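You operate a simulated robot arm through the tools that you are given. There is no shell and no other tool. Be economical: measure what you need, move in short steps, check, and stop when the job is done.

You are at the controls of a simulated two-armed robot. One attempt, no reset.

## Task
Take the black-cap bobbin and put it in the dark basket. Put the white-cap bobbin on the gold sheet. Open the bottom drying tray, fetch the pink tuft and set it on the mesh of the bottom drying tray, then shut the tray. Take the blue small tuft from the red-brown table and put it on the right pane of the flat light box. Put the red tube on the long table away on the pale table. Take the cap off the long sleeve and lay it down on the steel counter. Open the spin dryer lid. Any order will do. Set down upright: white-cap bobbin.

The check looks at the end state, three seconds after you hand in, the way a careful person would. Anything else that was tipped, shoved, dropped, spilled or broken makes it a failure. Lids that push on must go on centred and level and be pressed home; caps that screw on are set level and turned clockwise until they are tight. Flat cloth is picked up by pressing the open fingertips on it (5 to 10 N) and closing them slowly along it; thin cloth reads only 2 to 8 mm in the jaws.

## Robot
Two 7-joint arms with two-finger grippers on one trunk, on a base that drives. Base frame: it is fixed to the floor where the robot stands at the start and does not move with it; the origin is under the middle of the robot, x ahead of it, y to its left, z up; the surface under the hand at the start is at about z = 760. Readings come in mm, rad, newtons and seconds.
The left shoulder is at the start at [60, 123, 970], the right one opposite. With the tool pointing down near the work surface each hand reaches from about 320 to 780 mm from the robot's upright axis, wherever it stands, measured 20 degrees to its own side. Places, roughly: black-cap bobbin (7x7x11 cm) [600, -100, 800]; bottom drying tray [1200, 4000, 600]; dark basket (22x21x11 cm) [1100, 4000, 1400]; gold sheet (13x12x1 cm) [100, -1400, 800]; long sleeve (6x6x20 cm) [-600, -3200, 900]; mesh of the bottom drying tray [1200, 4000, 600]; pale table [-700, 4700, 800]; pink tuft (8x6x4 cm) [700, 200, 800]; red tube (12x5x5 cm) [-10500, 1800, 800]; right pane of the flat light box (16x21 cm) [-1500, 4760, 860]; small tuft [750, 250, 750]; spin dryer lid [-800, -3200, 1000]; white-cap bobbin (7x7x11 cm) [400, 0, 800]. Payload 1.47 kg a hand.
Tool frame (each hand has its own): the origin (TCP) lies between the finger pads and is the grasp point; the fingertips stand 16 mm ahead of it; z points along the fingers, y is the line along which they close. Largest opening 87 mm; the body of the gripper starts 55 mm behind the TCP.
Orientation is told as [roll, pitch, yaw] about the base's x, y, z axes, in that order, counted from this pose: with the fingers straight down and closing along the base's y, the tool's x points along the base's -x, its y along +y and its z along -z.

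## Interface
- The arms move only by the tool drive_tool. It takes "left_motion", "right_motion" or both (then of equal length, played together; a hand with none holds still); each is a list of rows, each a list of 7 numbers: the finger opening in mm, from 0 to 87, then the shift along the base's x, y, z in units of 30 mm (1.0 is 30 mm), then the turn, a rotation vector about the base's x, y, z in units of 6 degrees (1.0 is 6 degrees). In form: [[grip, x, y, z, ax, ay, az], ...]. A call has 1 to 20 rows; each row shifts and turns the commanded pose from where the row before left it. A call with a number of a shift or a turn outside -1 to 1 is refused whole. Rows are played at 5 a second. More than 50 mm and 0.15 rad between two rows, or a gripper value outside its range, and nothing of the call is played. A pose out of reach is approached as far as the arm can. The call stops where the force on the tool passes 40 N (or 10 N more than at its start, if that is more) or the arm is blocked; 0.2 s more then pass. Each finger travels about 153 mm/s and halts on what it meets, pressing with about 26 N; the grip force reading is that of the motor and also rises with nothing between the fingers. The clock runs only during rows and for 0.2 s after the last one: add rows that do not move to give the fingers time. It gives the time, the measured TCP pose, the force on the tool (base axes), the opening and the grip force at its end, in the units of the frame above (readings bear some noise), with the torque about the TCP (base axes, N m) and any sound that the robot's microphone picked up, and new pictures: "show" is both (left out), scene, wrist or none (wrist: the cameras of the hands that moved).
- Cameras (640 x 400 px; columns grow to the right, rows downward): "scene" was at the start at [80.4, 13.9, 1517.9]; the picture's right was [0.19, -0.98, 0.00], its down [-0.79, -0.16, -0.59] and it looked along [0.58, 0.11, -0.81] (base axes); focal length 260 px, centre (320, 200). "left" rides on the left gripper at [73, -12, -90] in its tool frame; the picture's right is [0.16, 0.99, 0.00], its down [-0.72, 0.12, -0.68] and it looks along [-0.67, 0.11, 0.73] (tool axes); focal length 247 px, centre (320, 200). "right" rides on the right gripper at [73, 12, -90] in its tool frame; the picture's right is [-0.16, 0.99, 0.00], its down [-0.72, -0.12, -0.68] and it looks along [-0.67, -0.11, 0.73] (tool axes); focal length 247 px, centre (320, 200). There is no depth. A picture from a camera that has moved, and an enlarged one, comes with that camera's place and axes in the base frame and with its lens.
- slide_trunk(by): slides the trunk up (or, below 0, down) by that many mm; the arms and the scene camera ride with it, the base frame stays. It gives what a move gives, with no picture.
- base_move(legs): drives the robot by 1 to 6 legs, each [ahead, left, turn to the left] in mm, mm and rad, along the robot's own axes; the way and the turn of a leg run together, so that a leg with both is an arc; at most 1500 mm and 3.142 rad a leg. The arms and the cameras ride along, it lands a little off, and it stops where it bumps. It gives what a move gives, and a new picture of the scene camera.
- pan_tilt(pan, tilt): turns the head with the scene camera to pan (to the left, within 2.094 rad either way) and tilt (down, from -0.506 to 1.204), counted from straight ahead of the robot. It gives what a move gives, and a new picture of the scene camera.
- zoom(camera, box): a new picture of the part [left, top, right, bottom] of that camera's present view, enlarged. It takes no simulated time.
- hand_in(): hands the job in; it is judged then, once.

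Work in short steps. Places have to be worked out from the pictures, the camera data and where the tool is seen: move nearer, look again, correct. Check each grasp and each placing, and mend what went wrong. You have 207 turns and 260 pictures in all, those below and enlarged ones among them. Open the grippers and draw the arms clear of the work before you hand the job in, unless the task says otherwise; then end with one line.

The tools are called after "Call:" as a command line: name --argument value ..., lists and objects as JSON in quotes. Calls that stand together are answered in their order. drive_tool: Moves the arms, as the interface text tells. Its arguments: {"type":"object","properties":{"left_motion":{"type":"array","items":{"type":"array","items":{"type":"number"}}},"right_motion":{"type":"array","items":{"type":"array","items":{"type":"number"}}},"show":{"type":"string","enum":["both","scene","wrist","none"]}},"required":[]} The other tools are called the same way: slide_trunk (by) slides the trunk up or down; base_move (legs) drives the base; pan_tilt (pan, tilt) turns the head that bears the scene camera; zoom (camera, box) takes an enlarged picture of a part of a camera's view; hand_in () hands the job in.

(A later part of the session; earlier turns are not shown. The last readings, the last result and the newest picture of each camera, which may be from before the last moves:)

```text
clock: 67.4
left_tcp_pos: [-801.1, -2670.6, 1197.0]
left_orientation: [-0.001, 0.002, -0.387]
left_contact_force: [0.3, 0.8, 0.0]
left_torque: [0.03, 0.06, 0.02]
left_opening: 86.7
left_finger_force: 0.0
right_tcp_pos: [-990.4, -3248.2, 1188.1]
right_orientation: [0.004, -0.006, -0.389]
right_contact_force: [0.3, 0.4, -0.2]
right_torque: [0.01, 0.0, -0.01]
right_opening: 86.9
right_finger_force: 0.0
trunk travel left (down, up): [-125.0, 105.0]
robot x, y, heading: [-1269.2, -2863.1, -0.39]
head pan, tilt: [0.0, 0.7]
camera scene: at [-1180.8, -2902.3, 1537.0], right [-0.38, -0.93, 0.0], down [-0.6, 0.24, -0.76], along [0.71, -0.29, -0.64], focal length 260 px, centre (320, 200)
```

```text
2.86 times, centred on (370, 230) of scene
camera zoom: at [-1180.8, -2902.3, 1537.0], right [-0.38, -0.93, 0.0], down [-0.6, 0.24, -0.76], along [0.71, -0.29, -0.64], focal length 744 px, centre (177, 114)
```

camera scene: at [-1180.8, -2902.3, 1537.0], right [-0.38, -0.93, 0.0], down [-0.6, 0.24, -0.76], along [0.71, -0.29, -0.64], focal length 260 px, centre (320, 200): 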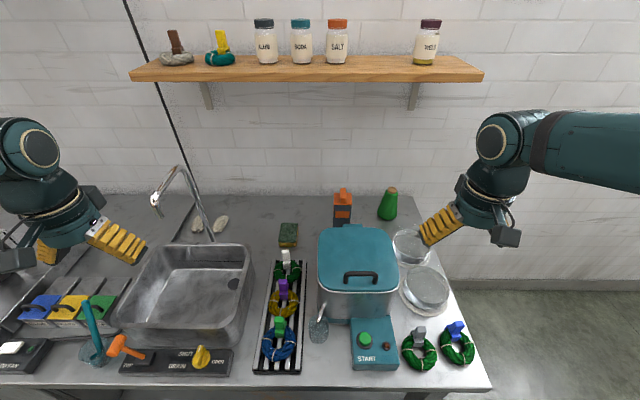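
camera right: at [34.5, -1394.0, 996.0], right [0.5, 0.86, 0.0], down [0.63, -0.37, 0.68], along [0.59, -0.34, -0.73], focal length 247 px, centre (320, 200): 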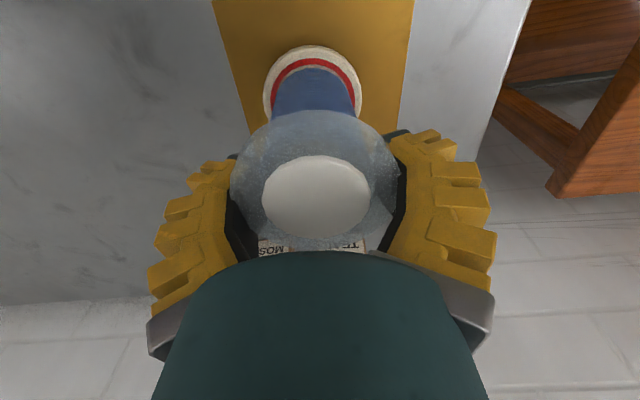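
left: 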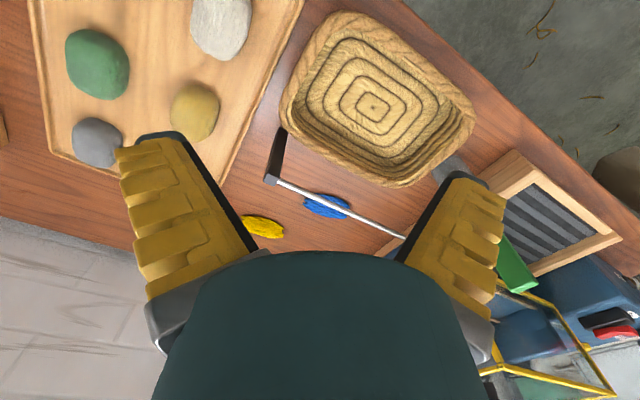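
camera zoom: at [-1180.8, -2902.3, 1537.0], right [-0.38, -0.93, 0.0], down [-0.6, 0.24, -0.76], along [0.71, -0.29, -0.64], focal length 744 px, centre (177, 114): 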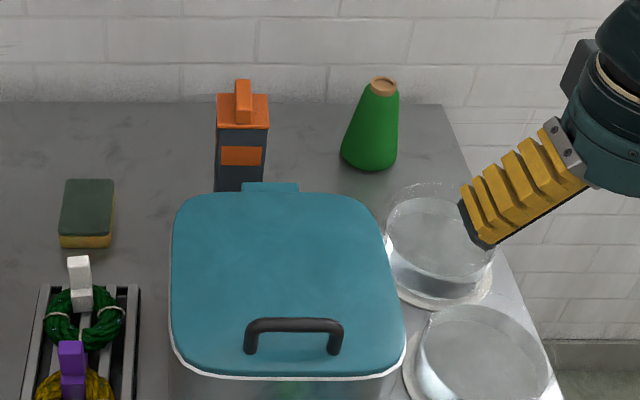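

The cap has a thin fin on top, running fore-and-aft at about (-585,-3227,1010). I'll raise the trunk for reach and bring the right hand over it.

Call:
slide_trunk --by 100

Call:
drive_tool --right_motion '[[87, 0.9, 0.05, -0.1, 0, 0, 0], [87, 0.9, 0.05, -0.1, 0, 0, 0], [87, 0.9, 0.05, -0.1, 0, 0, 0], [87, 0.9, 0.05, -0.1, 0, 0, 0], [87, 0.9, 0.05, -0.1, 0, 0, 0], [87, 0.9, 0.05, -0.1, 0, 0, 0], [87, 0.9, 0.05, -0.1, 0, 0, 0], [87, 0.9, 0.05, -0.1, 0, 0, 0], [87, 0.9, 0.05, -0.1, 0, 0, 0], [87, 0.9, 0.05, -0.1, 0, 0, 0], [87, 0.9, 0.05, -0.1, 0, 0, 0], [87, 0.9, 0.05, -0.1, 0, 0, 0]]' --show "both"

```text
clock: 68.7
left_tcp_pos: [-802.1, -2671.9, 1296.7]
left_orientation: [0.0, -0.001, -0.388]
left_contact_force: [-0.2, -0.5, -0.3]
left_torque: [0.05, 0.0, -0.02]
left_opening: 87.0
left_finger_force: 0.1
right_tcp_pos: [-990.5, -3247.9, 1287.6]
right_orientation: [0.001, -0.006, -0.389]
right_contact_force: [0.0, -0.4, 0.3]
right_torque: [0.03, 0.01, -0.01]
right_opening: 86.9
right_finger_force: 0.0
trunk travel left (down, up): [-225.0, 5.0]
robot x, y, heading: [-1267.3, -2868.0, -0.389]
head pan, tilt: [0.0, 0.7]
```

```text
clock: 71.3
left_tcp_pos: [-800.8, -2671.5, 1296.5]
left_orientation: [-0.001, 0.001, -0.386]
left_contact_force: [1.0, 0.4, -0.6]
left_torque: [0.0, 0.05, 0.0]
left_opening: 87.1
left_finger_force: 0.1
right_tcp_pos: [-666.9, -3229.5, 1249.7]
right_orientation: [0.003, -0.007, -0.389]
right_contact_force: [0.3, 0.1, 0.2]
right_torque: [-0.01, -0.02, 0.0]
right_opening: 87.2
right_finger_force: 0.0
trunk travel left (down, up): [-225.0, 5.0]
robot x, y, heading: [-1266.3, -2868.4, -0.389]
head pan, tilt: [0.0, 0.7]
camera scene: at [-1180.3, -2901.8, 1637.0], right [-0.38, -0.93, 0.0], down [-0.6, 0.24, -0.76], along [0.71, -0.29, -0.64], focal length 260 px, centre (320, 200)
camera right: at [-729.1, -3191.2, 1339.6], right [0.52, 0.85, 0.0], down [0.62, -0.38, 0.68], along [0.58, -0.35, -0.73], focal length 247 px, centre (320, 200)
```

scene: 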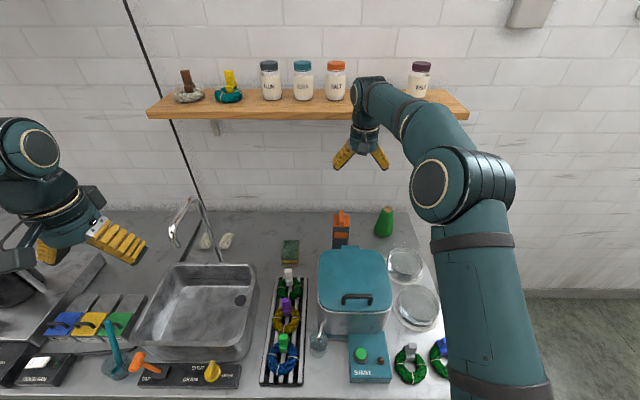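
right: 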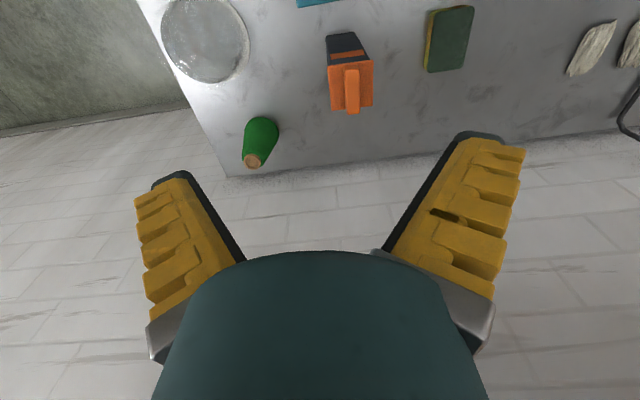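

The wall shelf (z≈1367) is just above and ahead, so I'll lower the hand in place before going further forward.

Call:
drive_tool --right_motion '[[87, 0, 0, -0.9, 0, 0, 0], [87, 0, 0, -0.9, 0, 0, 0], [87, 0, 0, -0.9, 0, 0, 0], [87, 0, 0, -0.9, 0, 0, 0], [87, 0, 0, -0.9, 0, 0, 0]]' --show "both"

```text
clock: 72.5
left_tcp_pos: [-801.9, -2672.2, 1295.9]
left_orientation: [0.0, -0.001, -0.386]
left_contact_force: [-0.3, 0.0, -0.1]
left_torque: [0.01, 0.0, 0.01]
left_opening: 86.9
left_finger_force: 0.0
right_tcp_pos: [-667.6, -3231.2, 1116.8]
right_orientation: [0.002, -0.004, -0.389]
right_contact_force: [0.0, 0.1, 0.4]
right_torque: [-0.01, 0.04, 0.0]
right_opening: 87.0
right_finger_force: 0.1
trunk travel left (down, up): [-225.0, 5.0]
robot x, y, heading: [-1271.0, -2865.2, -0.39]
head pan, tilt: [0.0, 0.7]
camera scene: at [-1181.2, -2902.2, 1637.0], right [-0.38, -0.93, 0.0], down [-0.6, 0.24, -0.76], along [0.71, -0.29, -0.64], focal length 260 px, centre (320, 200)
camera right: at [-730.7, -3193.2, 1205.1], right [0.52, 0.85, 0.0], down [0.62, -0.38, 0.68], along [0.59, -0.35, -0.73], focal length 247 px, centre (320, 200)
```

scene: 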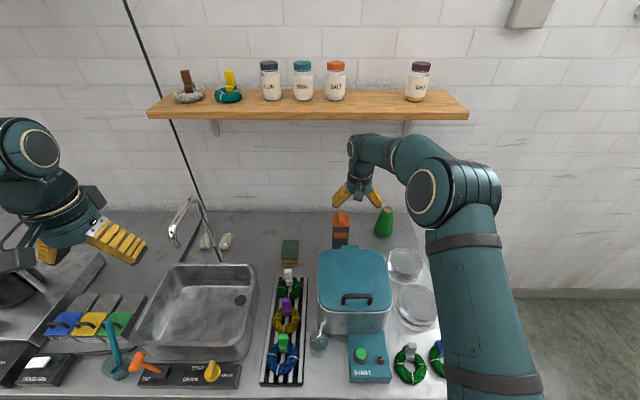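
right: 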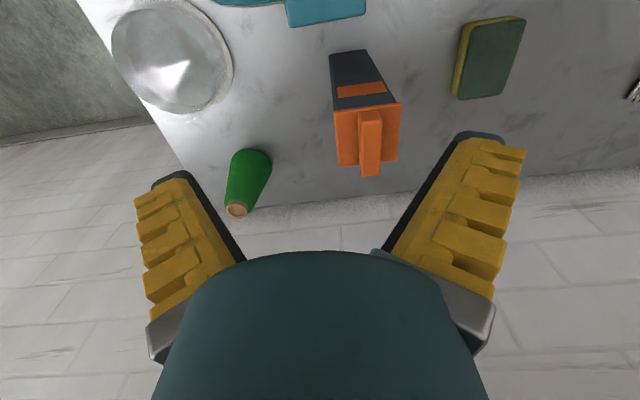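

Call:
zoom --camera "right" --box '[300, 30, 440, 190]'

```text
2.50 times, centred on (370, 110) of right
camera zoom: at [-730.7, -3193.2, 1205.1], right [0.52, 0.85, 0.0], down [0.62, -0.38, 0.68], along [0.59, -0.35, -0.73], focal length 617 px, centre (195, 425)
```

zoom: 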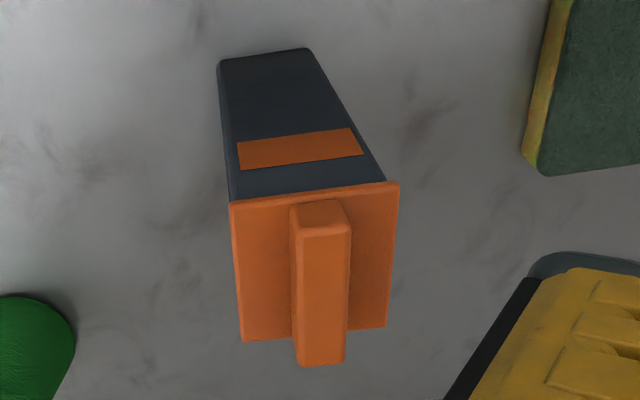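

The fin centre works out to (-604,-3215), top z≈1015, aligned with the hand. I'm moving over it and lowering.

Call:
drive_tool --right_motion '[[87, 0.7, 0.18, -0.6, 0, 0, 0], [87, 0.7, 0.18, -0.6, 0, 0, 0], [87, 0.7, 0.18, -0.6, 0, 0, 0], [87, 0, 0, -0.6, 0, 0, 0], [87, 0, 0, -0.6, 0, 0, 0], [87, 0, 0, 0, 0, 0, 0]]' --show "both"

```text
clock: 73.9
left_tcp_pos: [-803.1, -2671.0, 1297.1]
left_orientation: [-0.001, 0.001, -0.387]
left_contact_force: [-0.2, 0.0, 0.6]
left_torque: [-0.01, -0.03, 0.03]
left_opening: 86.7
left_finger_force: 0.1
right_tcp_pos: [-603.4, -3214.3, 1028.5]
right_orientation: [0.003, -0.009, -0.389]
right_contact_force: [-0.3, -0.5, -0.4]
right_torque: [0.02, 0.02, 0.01]
right_opening: 87.0
right_finger_force: 0.1
trunk travel left (down, up): [-225.0, 5.0]
robot x, y, heading: [-1263.6, -2866.3, -0.387]
head pan, tilt: [0.0, 0.7]
camera scene: at [-1182.2, -2901.9, 1637.1], right [-0.38, -0.93, 0.0], down [-0.6, 0.24, -0.77], along [0.71, -0.29, -0.64], focal length 260 px, centre (320, 200)
camera right: at [-667.0, -3176.1, 1116.8], right [0.52, 0.85, 0.0], down [0.62, -0.38, 0.68], along [0.59, -0.35, -0.73], focal length 247 px, centre (320, 200)
```

scene: 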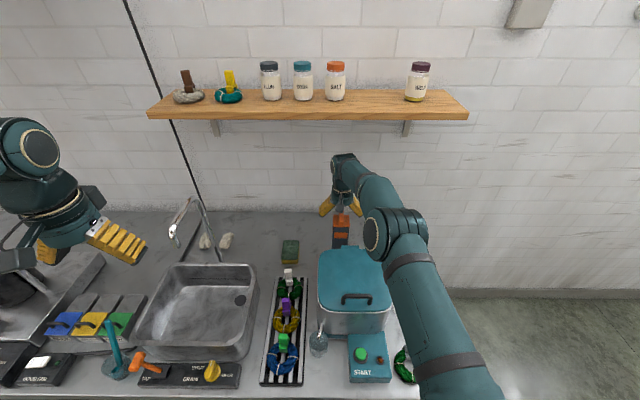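
right: 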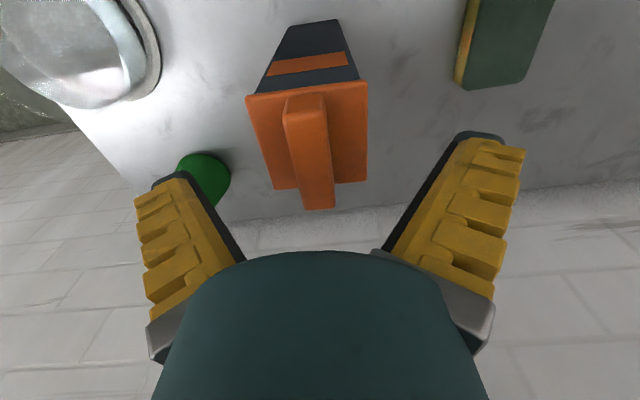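

The fin is nearly centred. I'll nudge back 5 mm and right 4 mm, lower to 1012, and close.

Call:
drive_tool --right_motion '[[87, -0.2, -0.06, -0.25, 0, 0, 0], [87, 0, 0, -0.25, 0, 0, 0], [60, 0, 0, 0, 0, 0, 0], [35, 0, 0, 0, 0, 0, 0], [15, 0, 0, 0, 0, 0, 0], [10, 0, 0, 0, 0, 0, 0], [10, 0, 0, 0, 0, 0, 0]]' --show "wrist"

```text
clock: 75.5
left_tcp_pos: [-804.6, -2670.7, 1297.5]
left_orientation: [0.0, -0.002, -0.387]
left_contact_force: [-1.2, 0.1, 0.6]
left_torque: [-0.01, 0.02, 0.01]
left_opening: 86.9
left_finger_force: 0.1
right_tcp_pos: [-611.1, -3215.8, 1016.7]
right_orientation: [0.006, -0.013, -0.388]
right_contact_force: [4.4, 2.3, 27.4]
right_torque: [0.07, -0.19, -0.06]
right_opening: 15.3
right_finger_force: 25.8
trunk travel left (down, up): [-225.0, 5.0]
robot x, y, heading: [-1269.0, -2866.1, -0.384]
head pan, tilt: [0.0, 0.7]
camera right: at [-674.3, -3176.7, 1105.1], right [0.52, 0.85, 0.01], down [0.62, -0.38, 0.69], along [0.59, -0.35, -0.73], focal length 247 px, centre (320, 200)
```

right: 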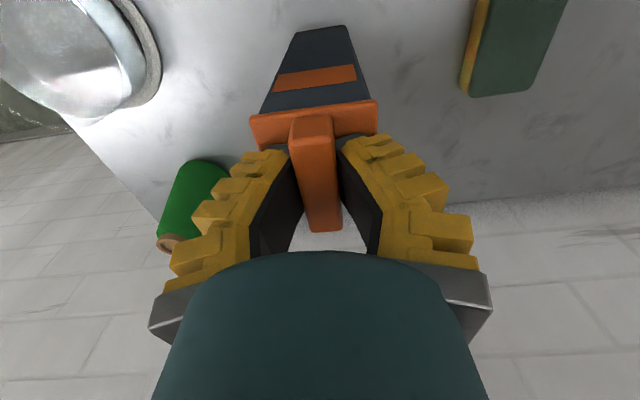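

The fin is gripped at 15 mm with the fingertips touching the plate. I'm pulling up gently and watching the force.

Call:
drive_tool --right_motion '[[8, 0, 0, 0.15, 0, 0, 0], [8, 0, 0, 0.15, 0, 0, 0], [8, 0, 0, 0.2, 0, 0, 0], [8, 0, 0, 0.2, 0, 0, 0]]' --show "both"

```text
clock: 76.5
left_tcp_pos: [-802.9, -2670.7, 1296.8]
left_orientation: [0.0, -0.001, -0.387]
left_contact_force: [0.3, -1.0, 0.3]
left_torque: [-0.01, -0.02, 0.0]
left_opening: 87.2
left_finger_force: 0.1
right_tcp_pos: [-610.9, -3215.9, 1032.3]
right_orientation: [0.002, -0.003, -0.387]
right_contact_force: [0.3, 0.3, 0.0]
right_torque: [-0.01, -0.01, 0.0]
right_opening: 12.2
right_finger_force: 26.1
trunk travel left (down, up): [-225.0, 5.0]
robot x, y, heading: [-1267.7, -2866.3, -0.39]
head pan, tilt: [0.0, 0.7]
heard: snap
camera scene: at [-1181.8, -2901.9, 1637.0], right [-0.38, -0.93, 0.0], down [-0.6, 0.24, -0.77], along [0.71, -0.29, -0.64], focal length 260 px, centre (320, 200)
camera right: at [-673.5, -3177.3, 1121.4], right [0.52, 0.85, 0.0], down [0.62, -0.38, 0.68], along [0.58, -0.35, -0.73], focal length 247 px, centre (320, 200)
```

scene: 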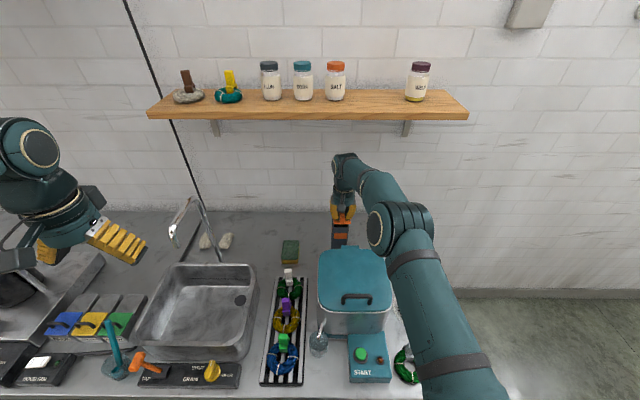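
right: 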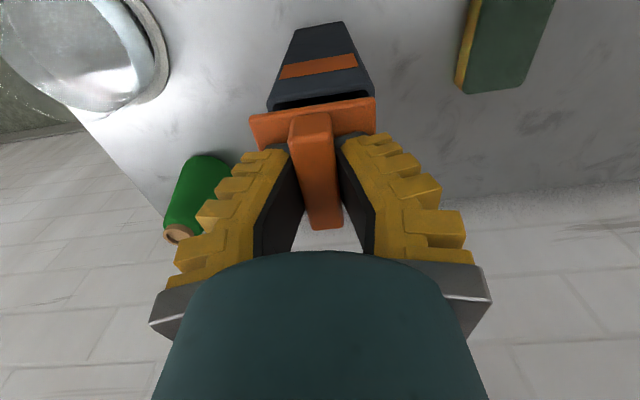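

A snap was heard and the cap is off in the grip. I'll lift clear and move left over the free counter between the sleeve and the sponge.

Call:
drive_tool --right_motion '[[5, 0, 0, 0.9, 0, 0, 0], [5, 0, 0, 0.9, 0, 0, 0], [5, 0, 0, 0.9, 0, 0, 0], [5, 0.32, 0.77, 0, 0, 0, 0], [5, 0.32, 0.77, 0, 0, 0, 0], [5, 0.32, 0.77, 0, 0, 0, 0], [5, 0.32, 0.77, 0, 0, 0, 0]]' --show "both"

Call:
zoom --camera "scene" --box '[260, 130, 420, 290]'

```text
clock: 78.1
left_tcp_pos: [-803.0, -2670.5, 1297.2]
left_orientation: [0.0, 0.0, -0.387]
left_contact_force: [-0.4, 0.7, -1.1]
left_torque: [0.0, 0.0, 0.0]
left_opening: 87.4
left_finger_force: 0.1
right_tcp_pos: [-582.6, -3118.3, 1114.0]
right_orientation: [0.005, -0.005, -0.388]
right_contact_force: [0.6, 0.7, -0.4]
right_torque: [0.01, 0.01, 0.01]
right_opening: 8.2
right_finger_force: 26.1
right hand out of reach, approached as far as the arm can: row 6, 7
trunk travel left (down, up): [-225.0, 5.0]
robot x, y, heading: [-1268.1, -2866.6, -0.394]
head pan, tilt: [0.0, 0.7]
camera scene: at [-1181.5, -2901.2, 1637.1], right [-0.38, -0.93, 0.0], down [-0.6, 0.24, -0.77], along [0.71, -0.29, -0.64], focal length 260 px, centre (320, 200)
camera right: at [-646.1, -3080.9, 1202.8], right [0.52, 0.85, 0.0], down [0.62, -0.38, 0.68], along [0.59, -0.35, -0.73], focal length 247 px, centre (320, 200)
```

scene: 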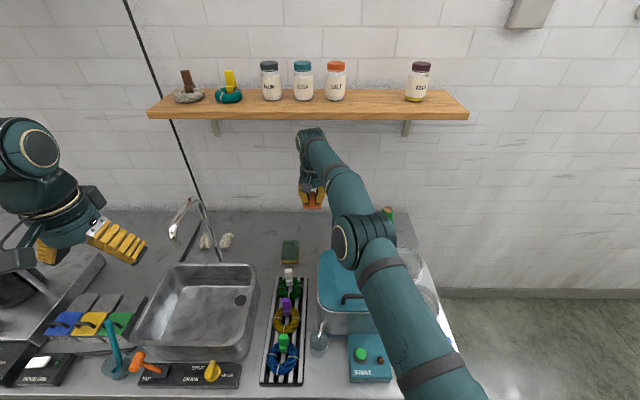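
right: 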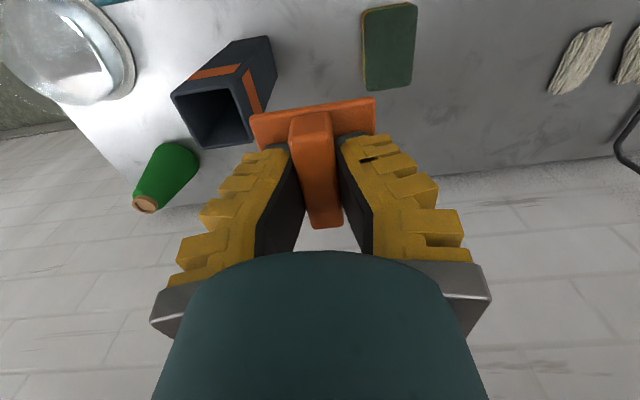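

```text
2.50 times, centred on (340, 210) of scene
camera zoom: at [-1181.5, -2901.2, 1637.1], right [-0.38, -0.93, 0.0], down [-0.6, 0.24, -0.77], along [0.71, -0.29, -0.64], focal length 651 px, centre (270, 175)
```

zoom: 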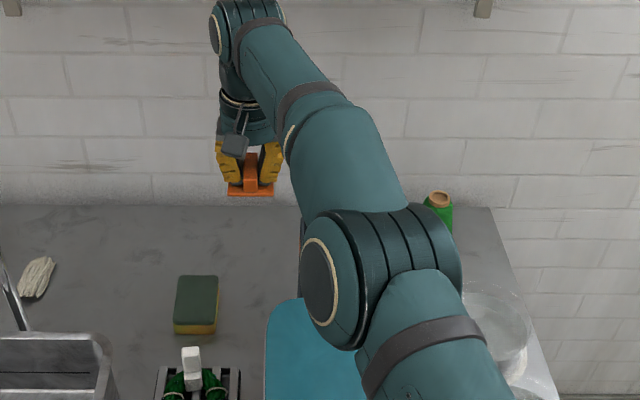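

The cap is free and the sleeve still stands. I'll lower a bit and pull back from the shelf, then shift the base left 200 mm so the arm won't pass over the dryer while placing.

Call:
drive_tool --right_motion '[[5, -0.7, 0.28, -0.9, 0, 0, 0], [5, -0.7, 0.28, -0.9, 0, 0, 0], [5, 0, 0, -0.5, 0, 0, 0]]' --show "none"

Call:
base_move --legs '[[0, 200, 0]]'

```text
clock: 78.9
left_tcp_pos: [-803.4, -2672.0, 1297.1]
left_orientation: [0.0, 0.001, -0.388]
left_contact_force: [-0.2, 0.4, 0.2]
left_torque: [-0.01, 0.02, 0.0]
left_opening: 87.0
left_finger_force: 0.1
right_tcp_pos: [-623.8, -3107.2, 1045.9]
right_orientation: [0.002, -0.007, -0.39]
right_contact_force: [0.9, -0.5, -0.1]
right_torque: [0.0, 0.02, 0.0]
right_opening: 8.3
right_finger_force: 26.2
trunk travel left (down, up): [-225.0, 5.0]
robot x, y, heading: [-1264.7, -2864.8, -0.391]
head pan, tilt: [0.0, 0.7]
```

```text
clock: 81.3
left_tcp_pos: [-728.1, -2486.8, 1296.7]
left_orientation: [0.0, 0.001, -0.388]
left_contact_force: [0.4, 0.5, -0.4]
left_torque: [0.02, 0.01, 0.02]
left_opening: 86.9
left_finger_force: 0.0
right_tcp_pos: [-547.8, -2921.2, 1046.0]
right_orientation: [0.003, -0.004, -0.387]
right_contact_force: [-0.1, -0.6, 0.0]
right_torque: [0.02, 0.0, -0.02]
right_opening: 8.0
right_finger_force: 26.5
trunk travel left (down, up): [-225.0, 5.0]
robot x, y, heading: [-1194.7, -2681.9, -0.389]
head pan, tilt: [0.0, 0.7]
camera scene: at [-1106.4, -2717.8, 1637.1], right [-0.38, -0.93, 0.0], down [-0.6, 0.24, -0.76], along [0.71, -0.29, -0.64], focal length 260 px, centre (320, 200)
```

scene: 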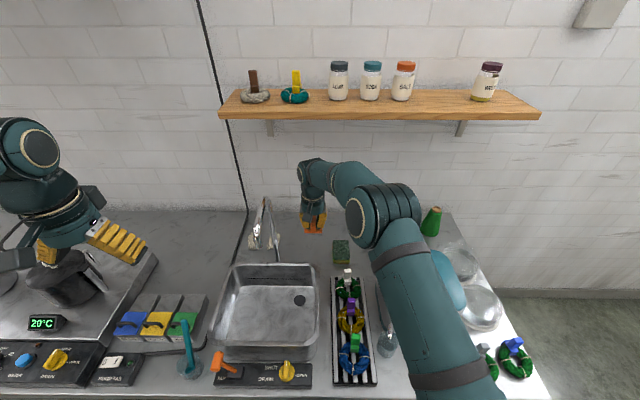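

Call:
zoom --camera "right" --box '[0, 0, 640, 400]'

```text
1.00 times, centred on (320, 200) of right (not enlarged: the box is as wide or as high as the picture)
camera zoom: at [-611.1, -2883.7, 1134.6], right [0.52, 0.85, 0.0], down [0.62, -0.38, 0.68], along [0.59, -0.35, -0.73], focal length 247 px, centre (320, 200)
```

zoom: 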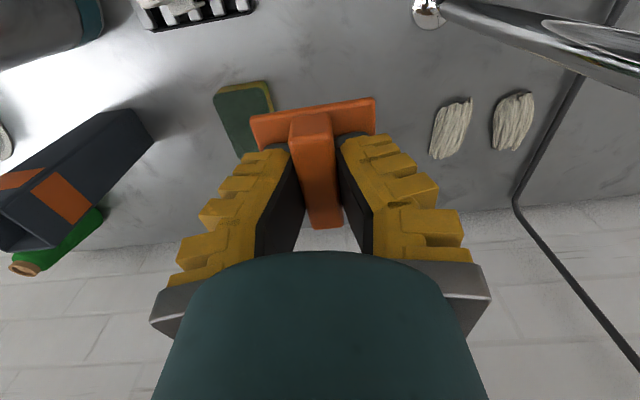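

The spot below the hand is clear: sponge to the right, faucet base about 130 mm to the left. I'm lowering.

Call:
drive_tool --right_motion '[[5, 0, 0, -0.9, 0, 0, 0], [5, 0, 0, -0.9, 0, 0, 0], [5, 0, 0, -0.9, 0, 0, 0], [5, 0, 0, -0.9, 0, 0, 0], [5, 0, 0, -0.9, 0, 0, 0], [5, 0, 0, -0.9, 0, 0, 0], [5, 0, 0, -0.9, 0, 0, 0]]' --show "both"

```text
clock: 82.9
left_tcp_pos: [-727.4, -2487.5, 1297.1]
left_orientation: [0.001, 0.0, -0.388]
left_contact_force: [-0.7, 0.7, 0.1]
left_torque: [-0.01, 0.01, 0.0]
left_opening: 86.5
left_finger_force: 0.0
right_tcp_pos: [-546.7, -2922.4, 856.4]
right_orientation: [0.003, -0.007, -0.388]
right_contact_force: [0.6, 0.9, -0.4]
right_torque: [0.02, 0.05, 0.02]
right_opening: 8.3
right_finger_force: 26.0
trunk travel left (down, up): [-225.0, 5.0]
robot x, y, heading: [-1195.4, -2684.9, -0.388]
head pan, tilt: [0.0, 0.7]
camera scene: at [-1106.1, -2718.3, 1637.0], right [-0.38, -0.93, 0.0], down [-0.6, 0.24, -0.76], along [0.71, -0.29, -0.64], focal length 260 px, centre (320, 200)
camera right: at [-610.5, -2884.6, 945.4], right [0.52, 0.85, 0.0], down [0.62, -0.38, 0.68], along [0.59, -0.35, -0.73], focal length 247 px, centre (320, 200)
```

scene: 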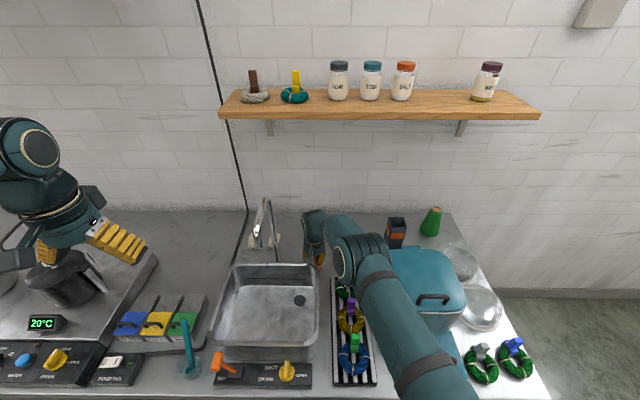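
right: 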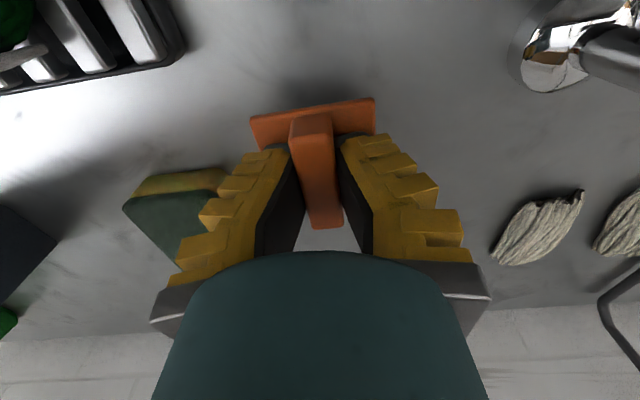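

Clear all round. I'm lowering in smaller steps until it touches.

Call:
drive_tool --right_motion '[[5, 0, 0, -0.4, 0, 0, 0], [5, 0, 0, -0.3, 0, 0, 0], [5, 0, 0, -0.2, 0, 0, 0], [5, 0, 0, -0.15, 0, 0, 0], [5, 0, 0, -0.1, 0, 0, 0], [5, 0, 0, 0, 0, 0, 0]]' --show "wrist"

```text
clock: 83.4
left_tcp_pos: [-732.6, -2486.2, 1298.6]
left_orientation: [0.0, -0.003, -0.387]
left_contact_force: [-0.1, 0.3, -0.6]
left_torque: [-0.02, 0.0, 0.0]
left_opening: 87.1
left_finger_force: 0.0
right_tcp_pos: [-549.3, -2922.3, 849.6]
right_orientation: [0.007, -0.014, -0.387]
right_contact_force: [-21.9, 1.4, 19.0]
right_torque: [0.64, -0.36, 0.81]
right_opening: 8.2
right_finger_force: 25.9
trunk travel left (down, up): [-225.0, 5.0]
robot x, y, heading: [-1195.4, -2680.4, -0.39]
head pan, tilt: [0.0, 0.7]
stopped in row 2 (right hand): the force on the tool passed its limit at 51 N (the readings are from after the stop); the commanded pose is now the measured one
camera right: at [-611.8, -2883.4, 937.9], right [0.52, 0.85, 0.01], down [0.62, -0.38, 0.69], along [0.59, -0.35, -0.72], focal length 247 px, centre (320, 200)
```

right: 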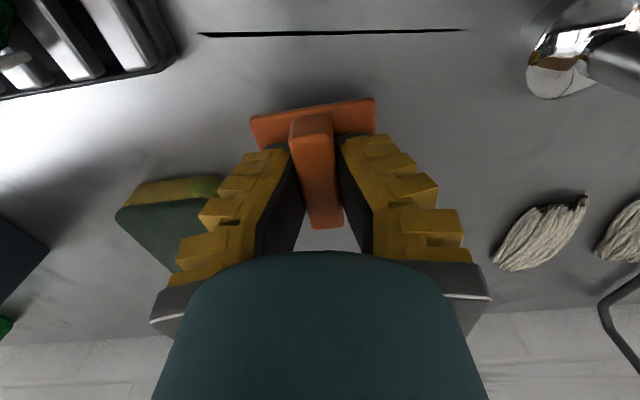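

Contact came earlier than expected, with a sideways part to it. I'll look closely before doing more.

Call:
zoom --camera "scene" --box '[270, 190, 430, 310]'

Call:
zoom --camera "right" --box '[180, 0, 480, 180]'

```text
3.33 times, centred on (350, 250) of scene
camera zoom: at [-1111.9, -2717.3, 1637.5], right [-0.38, -0.93, 0.0], down [-0.59, 0.24, -0.77], along [0.71, -0.29, -0.64], focal length 868 px, centre (220, 33)
```

zoom: 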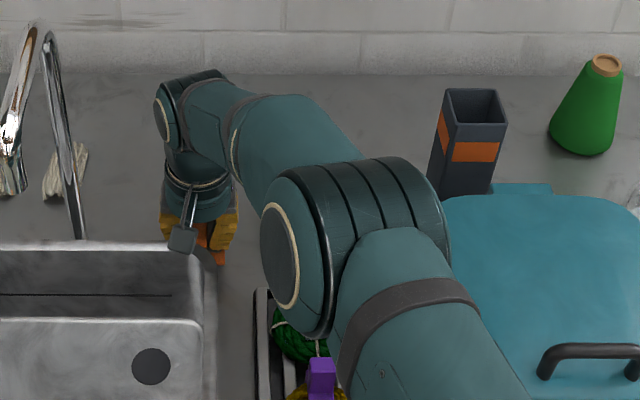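

```text
2.13 times, centred on (330, 90) of right
camera zoom: at [-611.8, -2883.4, 937.9], right [0.52, 0.85, 0.01], down [0.62, -0.38, 0.69], along [0.59, -0.35, -0.72], focal length 527 px, centre (299, 435)
```

zoom: 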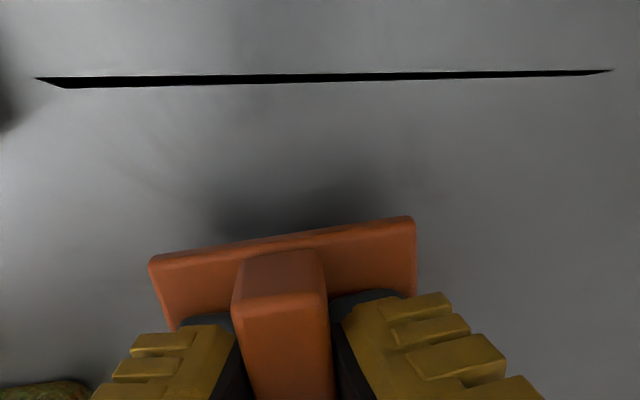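

Unclear what was touched. I'll raise 25 mm and look again.

Call:
drive_tool --right_motion '[[5, 0, 0, 0.4, 0, 0, 0], [5, 0, 0, 0.4, 0, 0, 0]]' --show "both"

Call:
zoom --camera "scene" --box '[200, 190, 360, 310]'

```text
clock: 84.0
left_tcp_pos: [-728.9, -2487.6, 1297.1]
left_orientation: [0.0, 0.0, -0.388]
left_contact_force: [-0.1, 0.0, 0.3]
left_torque: [0.02, 0.01, 0.02]
left_opening: 87.1
left_finger_force: 0.1
right_tcp_pos: [-546.2, -2920.7, 869.8]
right_orientation: [0.006, -0.014, -0.39]
right_contact_force: [-0.2, 0.0, 0.5]
right_torque: [0.03, -0.02, 0.01]
right_opening: 8.6
right_finger_force: 26.0
trunk travel left (down, up): [-225.0, 5.0]
robot x, y, heading: [-1189.5, -2682.0, -0.392]
head pan, tilt: [0.0, 0.7]
camera scene: at [-1107.6, -2717.9, 1637.1], right [-0.38, -0.93, 0.0], down [-0.6, 0.24, -0.77], along [0.71, -0.29, -0.64], focal length 260 px, centre (320, 200)
camera right: at [-609.6, -2883.8, 959.1], right [0.52, 0.85, 0.01], down [0.61, -0.38, 0.69], along [0.59, -0.35, -0.72], focal length 247 px, centre (320, 200)
```

scene: 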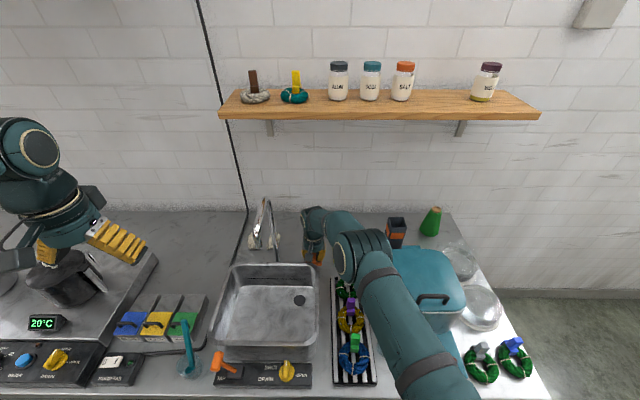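
right: 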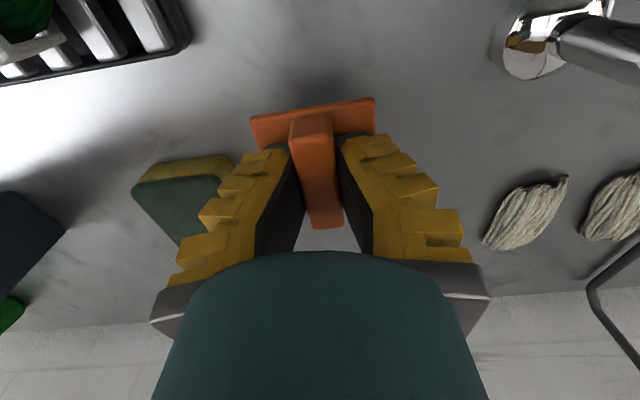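

```text
3.33 times, centred on (280, 250) of scene
camera zoom: at [-1107.6, -2717.9, 1637.1], right [-0.38, -0.93, 0.0], down [-0.6, 0.24, -0.77], along [0.71, -0.29, -0.64], focal length 868 px, centre (453, 33)
```

zoom: 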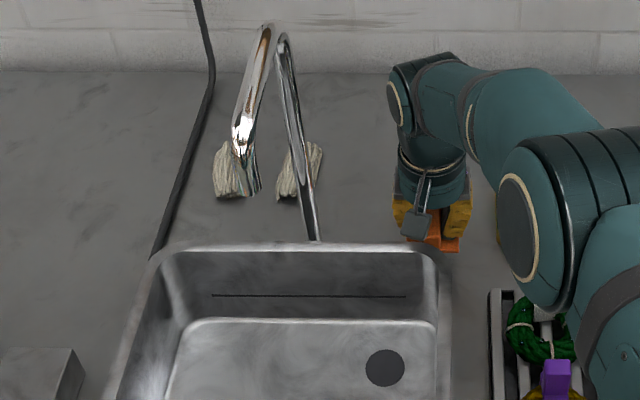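

The wrist camera evidently touched the raised sink rim. I'll move the hand 55 mm toward the wall, clear of the sink, then lower again.

Call:
drive_tool --right_motion '[[5, 0.85, -0.35, 0, 0, 0, 0], [5, 0.85, -0.35, 0, 0, 0, 0], [5, 0, 0, -0.5, 0, 0, 0], [5, 0, 0, -0.5, 0, 0, 0]]' --show "both"

```text
clock: 85.0
left_tcp_pos: [-728.3, -2488.1, 1296.6]
left_orientation: [0.001, 0.002, -0.389]
left_contact_force: [0.0, 1.1, 0.2]
left_torque: [-0.03, 0.0, 0.01]
left_opening: 86.8
left_finger_force: 0.0
right_tcp_pos: [-528.4, -2938.0, 844.5]
right_orientation: [0.008, -0.016, -0.389]
right_contact_force: [0.4, -0.1, 0.1]
right_torque: [-0.02, 0.0, -0.03]
right_opening: 8.7
right_finger_force: 26.0
right hand out of reach, approached as far as the arm can: row 1, 2, 3, 4
trunk travel left (down, up): [-225.0, 5.0]
robot x, y, heading: [-1193.0, -2683.3, -0.387]
head pan, tilt: [0.0, 0.7]
camera scene: at [-1106.9, -2718.2, 1637.1], right [-0.38, -0.93, 0.0], down [-0.6, 0.24, -0.76], along [0.71, -0.29, -0.64], focal length 260 px, centre (320, 200)
camera right: at [-591.1, -2899.0, 932.9], right [0.52, 0.85, 0.01], down [0.61, -0.38, 0.69], along [0.59, -0.35, -0.72], focal length 247 px, centre (320, 200)
```

scene: 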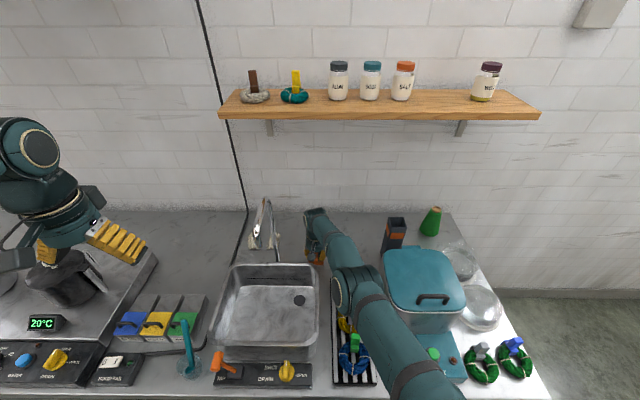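
right: 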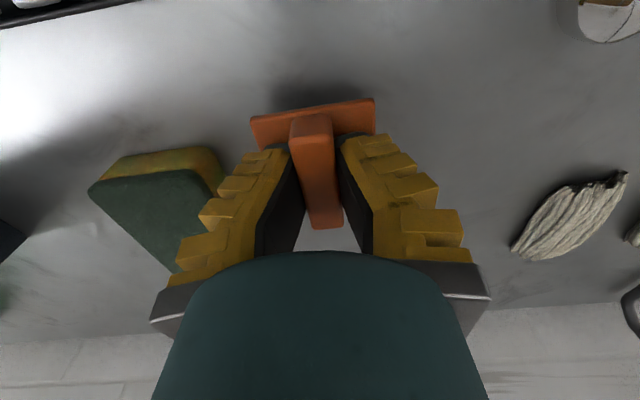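

No contact here at 844. I'm lowering further in small steps.

Call:
drive_tool --right_motion '[[5, 0, 0, -0.3, 0, 0, 0], [5, 0, 0, -0.3, 0, 0, 0], [5, 0, 0, -0.2, 0, 0, 0], [5, 0, 0, -0.2, 0, 0, 0], [5, 0, 0, 0, 0, 0, 0]]' --show "both"

Call:
zoom --camera "scene" --box '[270, 190, 430, 310]'

```text
clock: 85.8
left_tcp_pos: [-728.4, -2487.8, 1296.7]
left_orientation: [-0.001, 0.0, -0.388]
left_contact_force: [0.3, 0.2, -0.2]
left_torque: [-0.02, -0.01, -0.02]
left_opening: 86.9
left_finger_force: 0.2
right_tcp_pos: [-527.4, -2936.6, 833.4]
right_orientation: [0.013, -0.024, -0.39]
right_contact_force: [0.4, 0.2, -1.1]
right_torque: [0.0, 0.0, 0.0]
right_opening: 8.3
right_finger_force: 26.1
right hand out of reach, approached as far as the arm can: row 2
trunk travel left (down, up): [-225.0, 5.0]
robot x, y, heading: [-1193.4, -2679.7, -0.39]
head pan, tilt: [0.0, 0.7]
stopped in row 3 (right hand): the force on the tool passed its limit at 48 N (the readings are from after the stop); the commanded pose is now the measured one
camera scene: at [-1106.0, -2718.5, 1636.9], right [-0.38, -0.93, 0.0], down [-0.6, 0.24, -0.76], along [0.71, -0.29, -0.64], focal length 260 px, centre (320, 200)
camera right: at [-592.5, -2898.3, 920.6], right [0.52, 0.85, 0.01], down [0.61, -0.38, 0.7], along [0.6, -0.36, -0.72], focal length 247 px, centre (320, 200)
```

scene: 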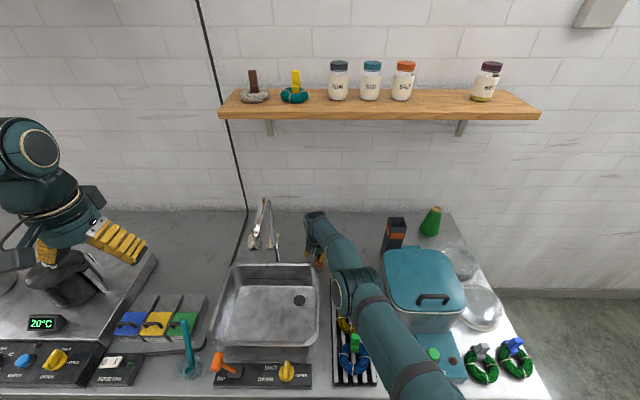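
right: 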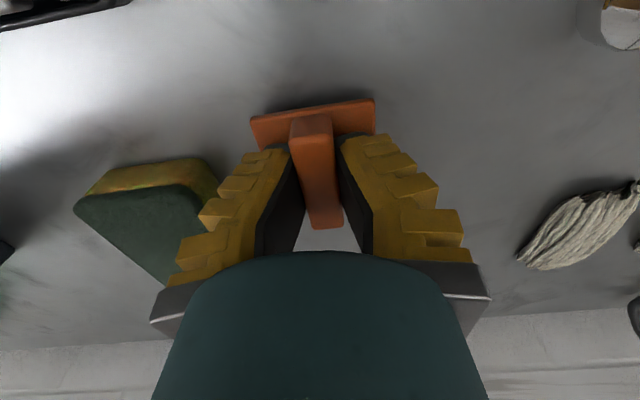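

```text
3.33 times, centred on (350, 250) of scene
camera zoom: at [-1106.0, -2718.5, 1636.9], right [-0.38, -0.93, 0.0], down [-0.6, 0.24, -0.76], along [0.71, -0.29, -0.64], focal length 868 px, centre (220, 33)
```

zoom: 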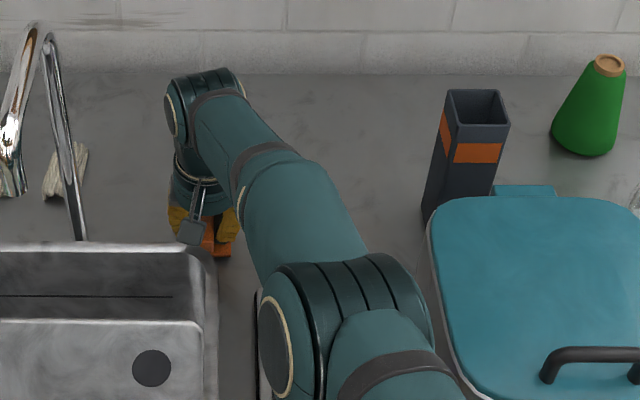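

The elbow is getting low over the rack at this stretch, so I'm giving up this spot. I'll raise, retract, and use the free counter left of the sink with the trunk lowered.

Call:
drive_tool --right_motion '[[5, 0, 0, 0.9, 0, 0, 0], [5, 0, 0, 0.9, 0, 0, 0], [5, 0, 0, 0.9, 0, 0, 0], [5, 0, 0, 0.9, 0, 0, 0], [5, 0, 0, 0.9, 0, 0, 0], [5, 0, 0, 0.9, 0, 0, 0], [5, -0.83, 0.34, 0.4, 0, 0, 0], [5, -0.83, 0.34, 0.4, 0, 0, 0], [5, -0.83, 0.34, 0.4, 0, 0, 0], [5, -0.83, 0.34, 0.4, 0, 0, 0], [5, -0.83, 0.34, 0.4, 0, 0, 0], [5, -0.83, 0.34, 0.4, 0, 0, 0], [5, -0.83, 0.34, 0.4, 0, 0, 0], [5, -0.83, 0.34, 0.4, 0, 0, 0], [5, -0.83, 0.34, 0.4, 0, 0, 0], [5, -0.83, 0.34, 0.4, 0, 0, 0]]' --show "scene"

Call:
zoom --camera "scene" --box '[140, 190, 420, 390]'

```text
clock: 89.2
left_tcp_pos: [-728.4, -2486.4, 1297.8]
left_orientation: [-0.001, 0.001, -0.388]
left_contact_force: [0.5, 0.1, 1.0]
left_torque: [-0.01, -0.01, 0.0]
left_opening: 86.9
left_finger_force: 0.0
right_tcp_pos: [-780.0, -2834.2, 1115.5]
right_orientation: [0.011, -0.024, -0.391]
right_contact_force: [0.1, -0.9, 0.3]
right_torque: [0.04, -0.01, -0.03]
right_opening: 8.2
right_finger_force: 26.2
trunk travel left (down, up): [-225.0, 5.0]
robot x, y, heading: [-1192.5, -2682.4, -0.386]
head pan, tilt: [0.0, 0.7]
camera scene: at [-1107.9, -2717.9, 1637.2], right [-0.38, -0.93, 0.0], down [-0.6, 0.24, -0.77], along [0.71, -0.29, -0.64], focal length 260 px, centre (320, 200)
```

scene: 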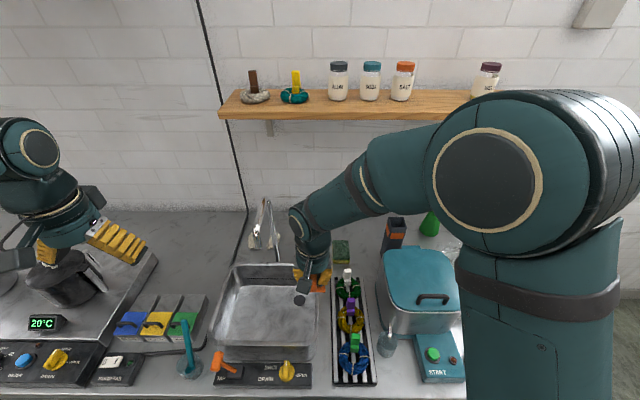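

```text
2.00 times, centred on (280, 290) of scene
camera zoom: at [-1107.9, -2717.9, 1637.2], right [-0.38, -0.93, 0.0], down [-0.6, 0.24, -0.77], along [0.71, -0.29, -0.64], focal length 521 px, centre (400, 20)
```

zoom: 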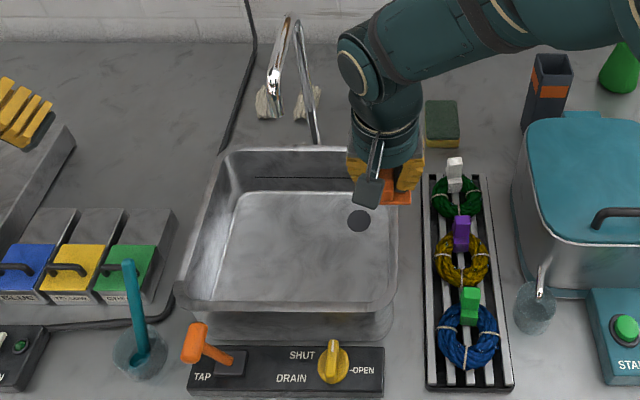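

Everything is intact. I'm shifting the base left 420 mm and lowering the trunk.

Call:
base_move --legs '[[0, 420, 0]]'

Call:
slide_trunk --by -100

```text
clock: 93.4
left_tcp_pos: [-568.2, -2096.3, 1297.1]
left_orientation: [0.001, -0.001, -0.389]
left_contact_force: [0.6, 0.1, -0.5]
left_torque: [0.0, 0.02, -0.02]
left_opening: 86.8
left_finger_force: 0.0
right_tcp_pos: [-618.8, -2442.5, 1115.6]
right_orientation: [0.01, -0.027, -0.391]
right_contact_force: [-0.5, 0.4, -0.1]
right_torque: [-0.03, 0.0, -0.01]
right_opening: 8.5
right_finger_force: 26.3
trunk travel left (down, up): [-225.0, 5.0]
robot x, y, heading: [-1033.0, -2288.8, -0.389]
head pan, tilt: [0.0, 0.7]
camera scene: at [-947.0, -2327.2, 1637.1], right [-0.38, -0.93, 0.0], down [-0.6, 0.24, -0.76], along [0.71, -0.29, -0.64], focal length 260 px, centre (320, 200)
```

scene: 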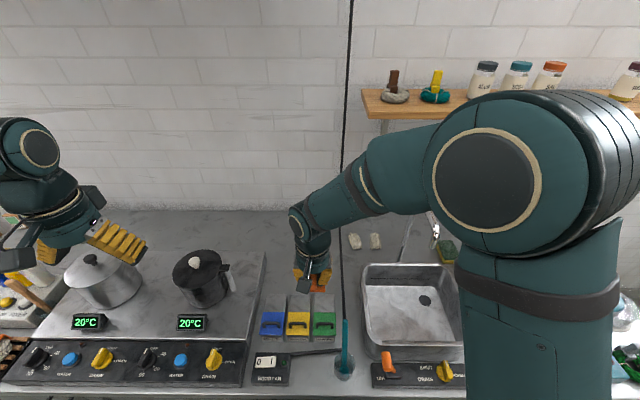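

```text
clock: 94.7
left_tcp_pos: [-568.6, -2096.1, 1198.3]
left_orientation: [0.001, 0.0, -0.388]
left_contact_force: [0.2, -0.5, 0.5]
left_torque: [0.02, 0.01, 0.0]
left_opening: 87.3
left_finger_force: 0.1
right_tcp_pos: [-618.9, -2442.7, 1016.7]
right_orientation: [0.012, -0.026, -0.392]
right_contact_force: [-0.1, 0.2, -0.3]
right_torque: [0.01, -0.01, 0.0]
right_opening: 8.1
right_finger_force: 25.7
trunk travel left (down, up): [-125.0, 105.0]
robot x, y, heading: [-1032.4, -2290.2, -0.389]
head pan, tilt: [0.0, 0.7]
```

Call:
drive_tool --right_motion '[[5, 0.81, -0.36, 0, -0.11, 0.25, 0], [5, 0.81, -0.36, 0, 0, 0, 0], [5, 0.81, -0.36, 0, 0, 0, 0], [5, 0.81, -0.36, -0.3, 0, 0, 0], [5, 0.81, -0.36, -0.6, 0, 0, 0], [5, 0.81, -0.36, -0.8, 0, 0, 0], [5, 0.81, -0.36, -0.8, 0, 0, 0], [5, 0.81, -0.36, -0.8, 0, 0, 0]]' --show "both"

```text
clock: 96.5
left_tcp_pos: [-566.7, -2096.4, 1195.7]
left_orientation: [-0.001, 0.0, -0.388]
left_contact_force: [0.6, 0.3, -0.3]
left_torque: [-0.03, 0.01, 0.03]
left_opening: 87.0
left_finger_force: 0.1
right_tcp_pos: [-424.3, -2530.7, 917.6]
right_orientation: [-0.011, -0.005, -0.389]
right_contact_force: [-0.1, -0.2, 0.4]
right_torque: [-0.04, 0.0, 0.02]
right_opening: 8.1
right_finger_force: 26.0
trunk travel left (down, up): [-125.0, 105.0]
robot x, y, heading: [-1036.7, -2292.4, -0.387]
head pan, tilt: [0.0, 0.7]
camera scene: at [-946.0, -2327.8, 1537.0], right [-0.38, -0.93, 0.0], down [-0.6, 0.24, -0.76], along [0.71, -0.29, -0.64], focal length 260 px, centre (320, 200)
camera right: at [-485.5, -2490.8, 1006.8], right [0.52, 0.85, -0.01], down [0.62, -0.37, 0.69], along [0.58, -0.36, -0.73], focal length 247 px, centre (320, 200)
```

scene: 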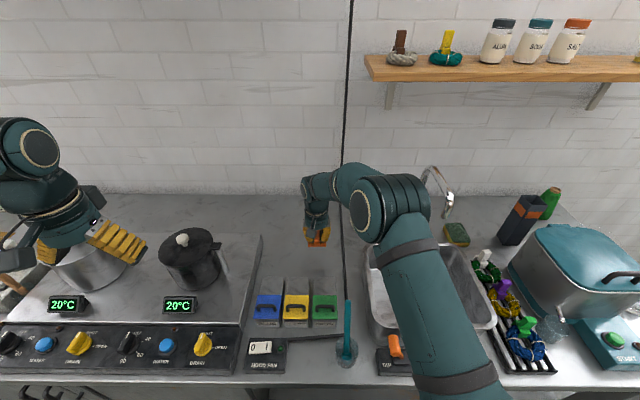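
right: 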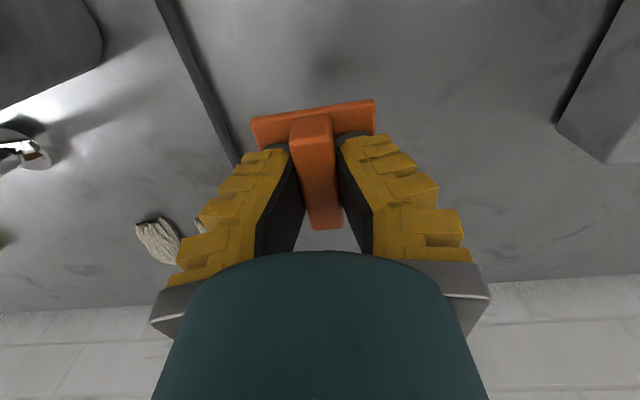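

The spot is clear, with the cord 100 mm off. I'm lowering to contact.

Call:
drive_tool --right_motion '[[5, 0, 0, -0.8, 0, 0, 0], [5, 0, 0, -0.8, 0, 0, 0], [5, 0, 0, -0.5, 0, 0, 0], [5, 0, 0, -0.3, 0, 0, 0], [5, 0, 0, -0.2, 0, 0, 0], [5, 0, 0, -0.2, 0, 0, 0], [5, 0, 0, -0.15, 0, 0, 0], [5, 0, 0, -0.15, 0, 0, 0], [5, 0, 0, -0.1, 0, 0, 0]]' --show "wrist"

```text
clock: 98.5
left_tcp_pos: [-568.5, -2096.1, 1197.0]
left_orientation: [-0.001, 0.0, -0.387]
left_contact_force: [-0.4, -0.4, -0.6]
left_torque: [0.01, -0.04, 0.0]
left_opening: 86.9
left_finger_force: 0.0
right_tcp_pos: [-425.0, -2529.4, 822.0]
right_orientation: [-0.008, -0.01, -0.393]
right_contact_force: [-0.6, 0.2, 9.2]
right_torque: [0.12, 0.25, -0.01]
right_opening: 11.6
right_finger_force: 25.8
trunk travel left (down, up): [-125.0, 105.0]
robot x, y, heading: [-1036.7, -2291.3, -0.39]
head pan, tilt: [0.0, 0.7]
camera right: at [-486.3, -2489.9, 910.7], right [0.52, 0.85, -0.01], down [0.62, -0.37, 0.69], along [0.58, -0.36, -0.73], focal length 247 px, centre (320, 200)
```

right: 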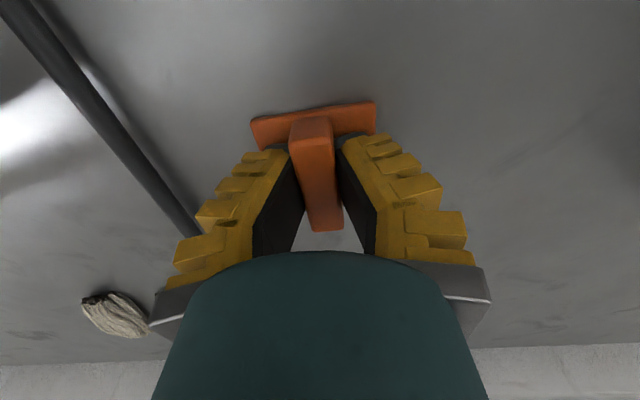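

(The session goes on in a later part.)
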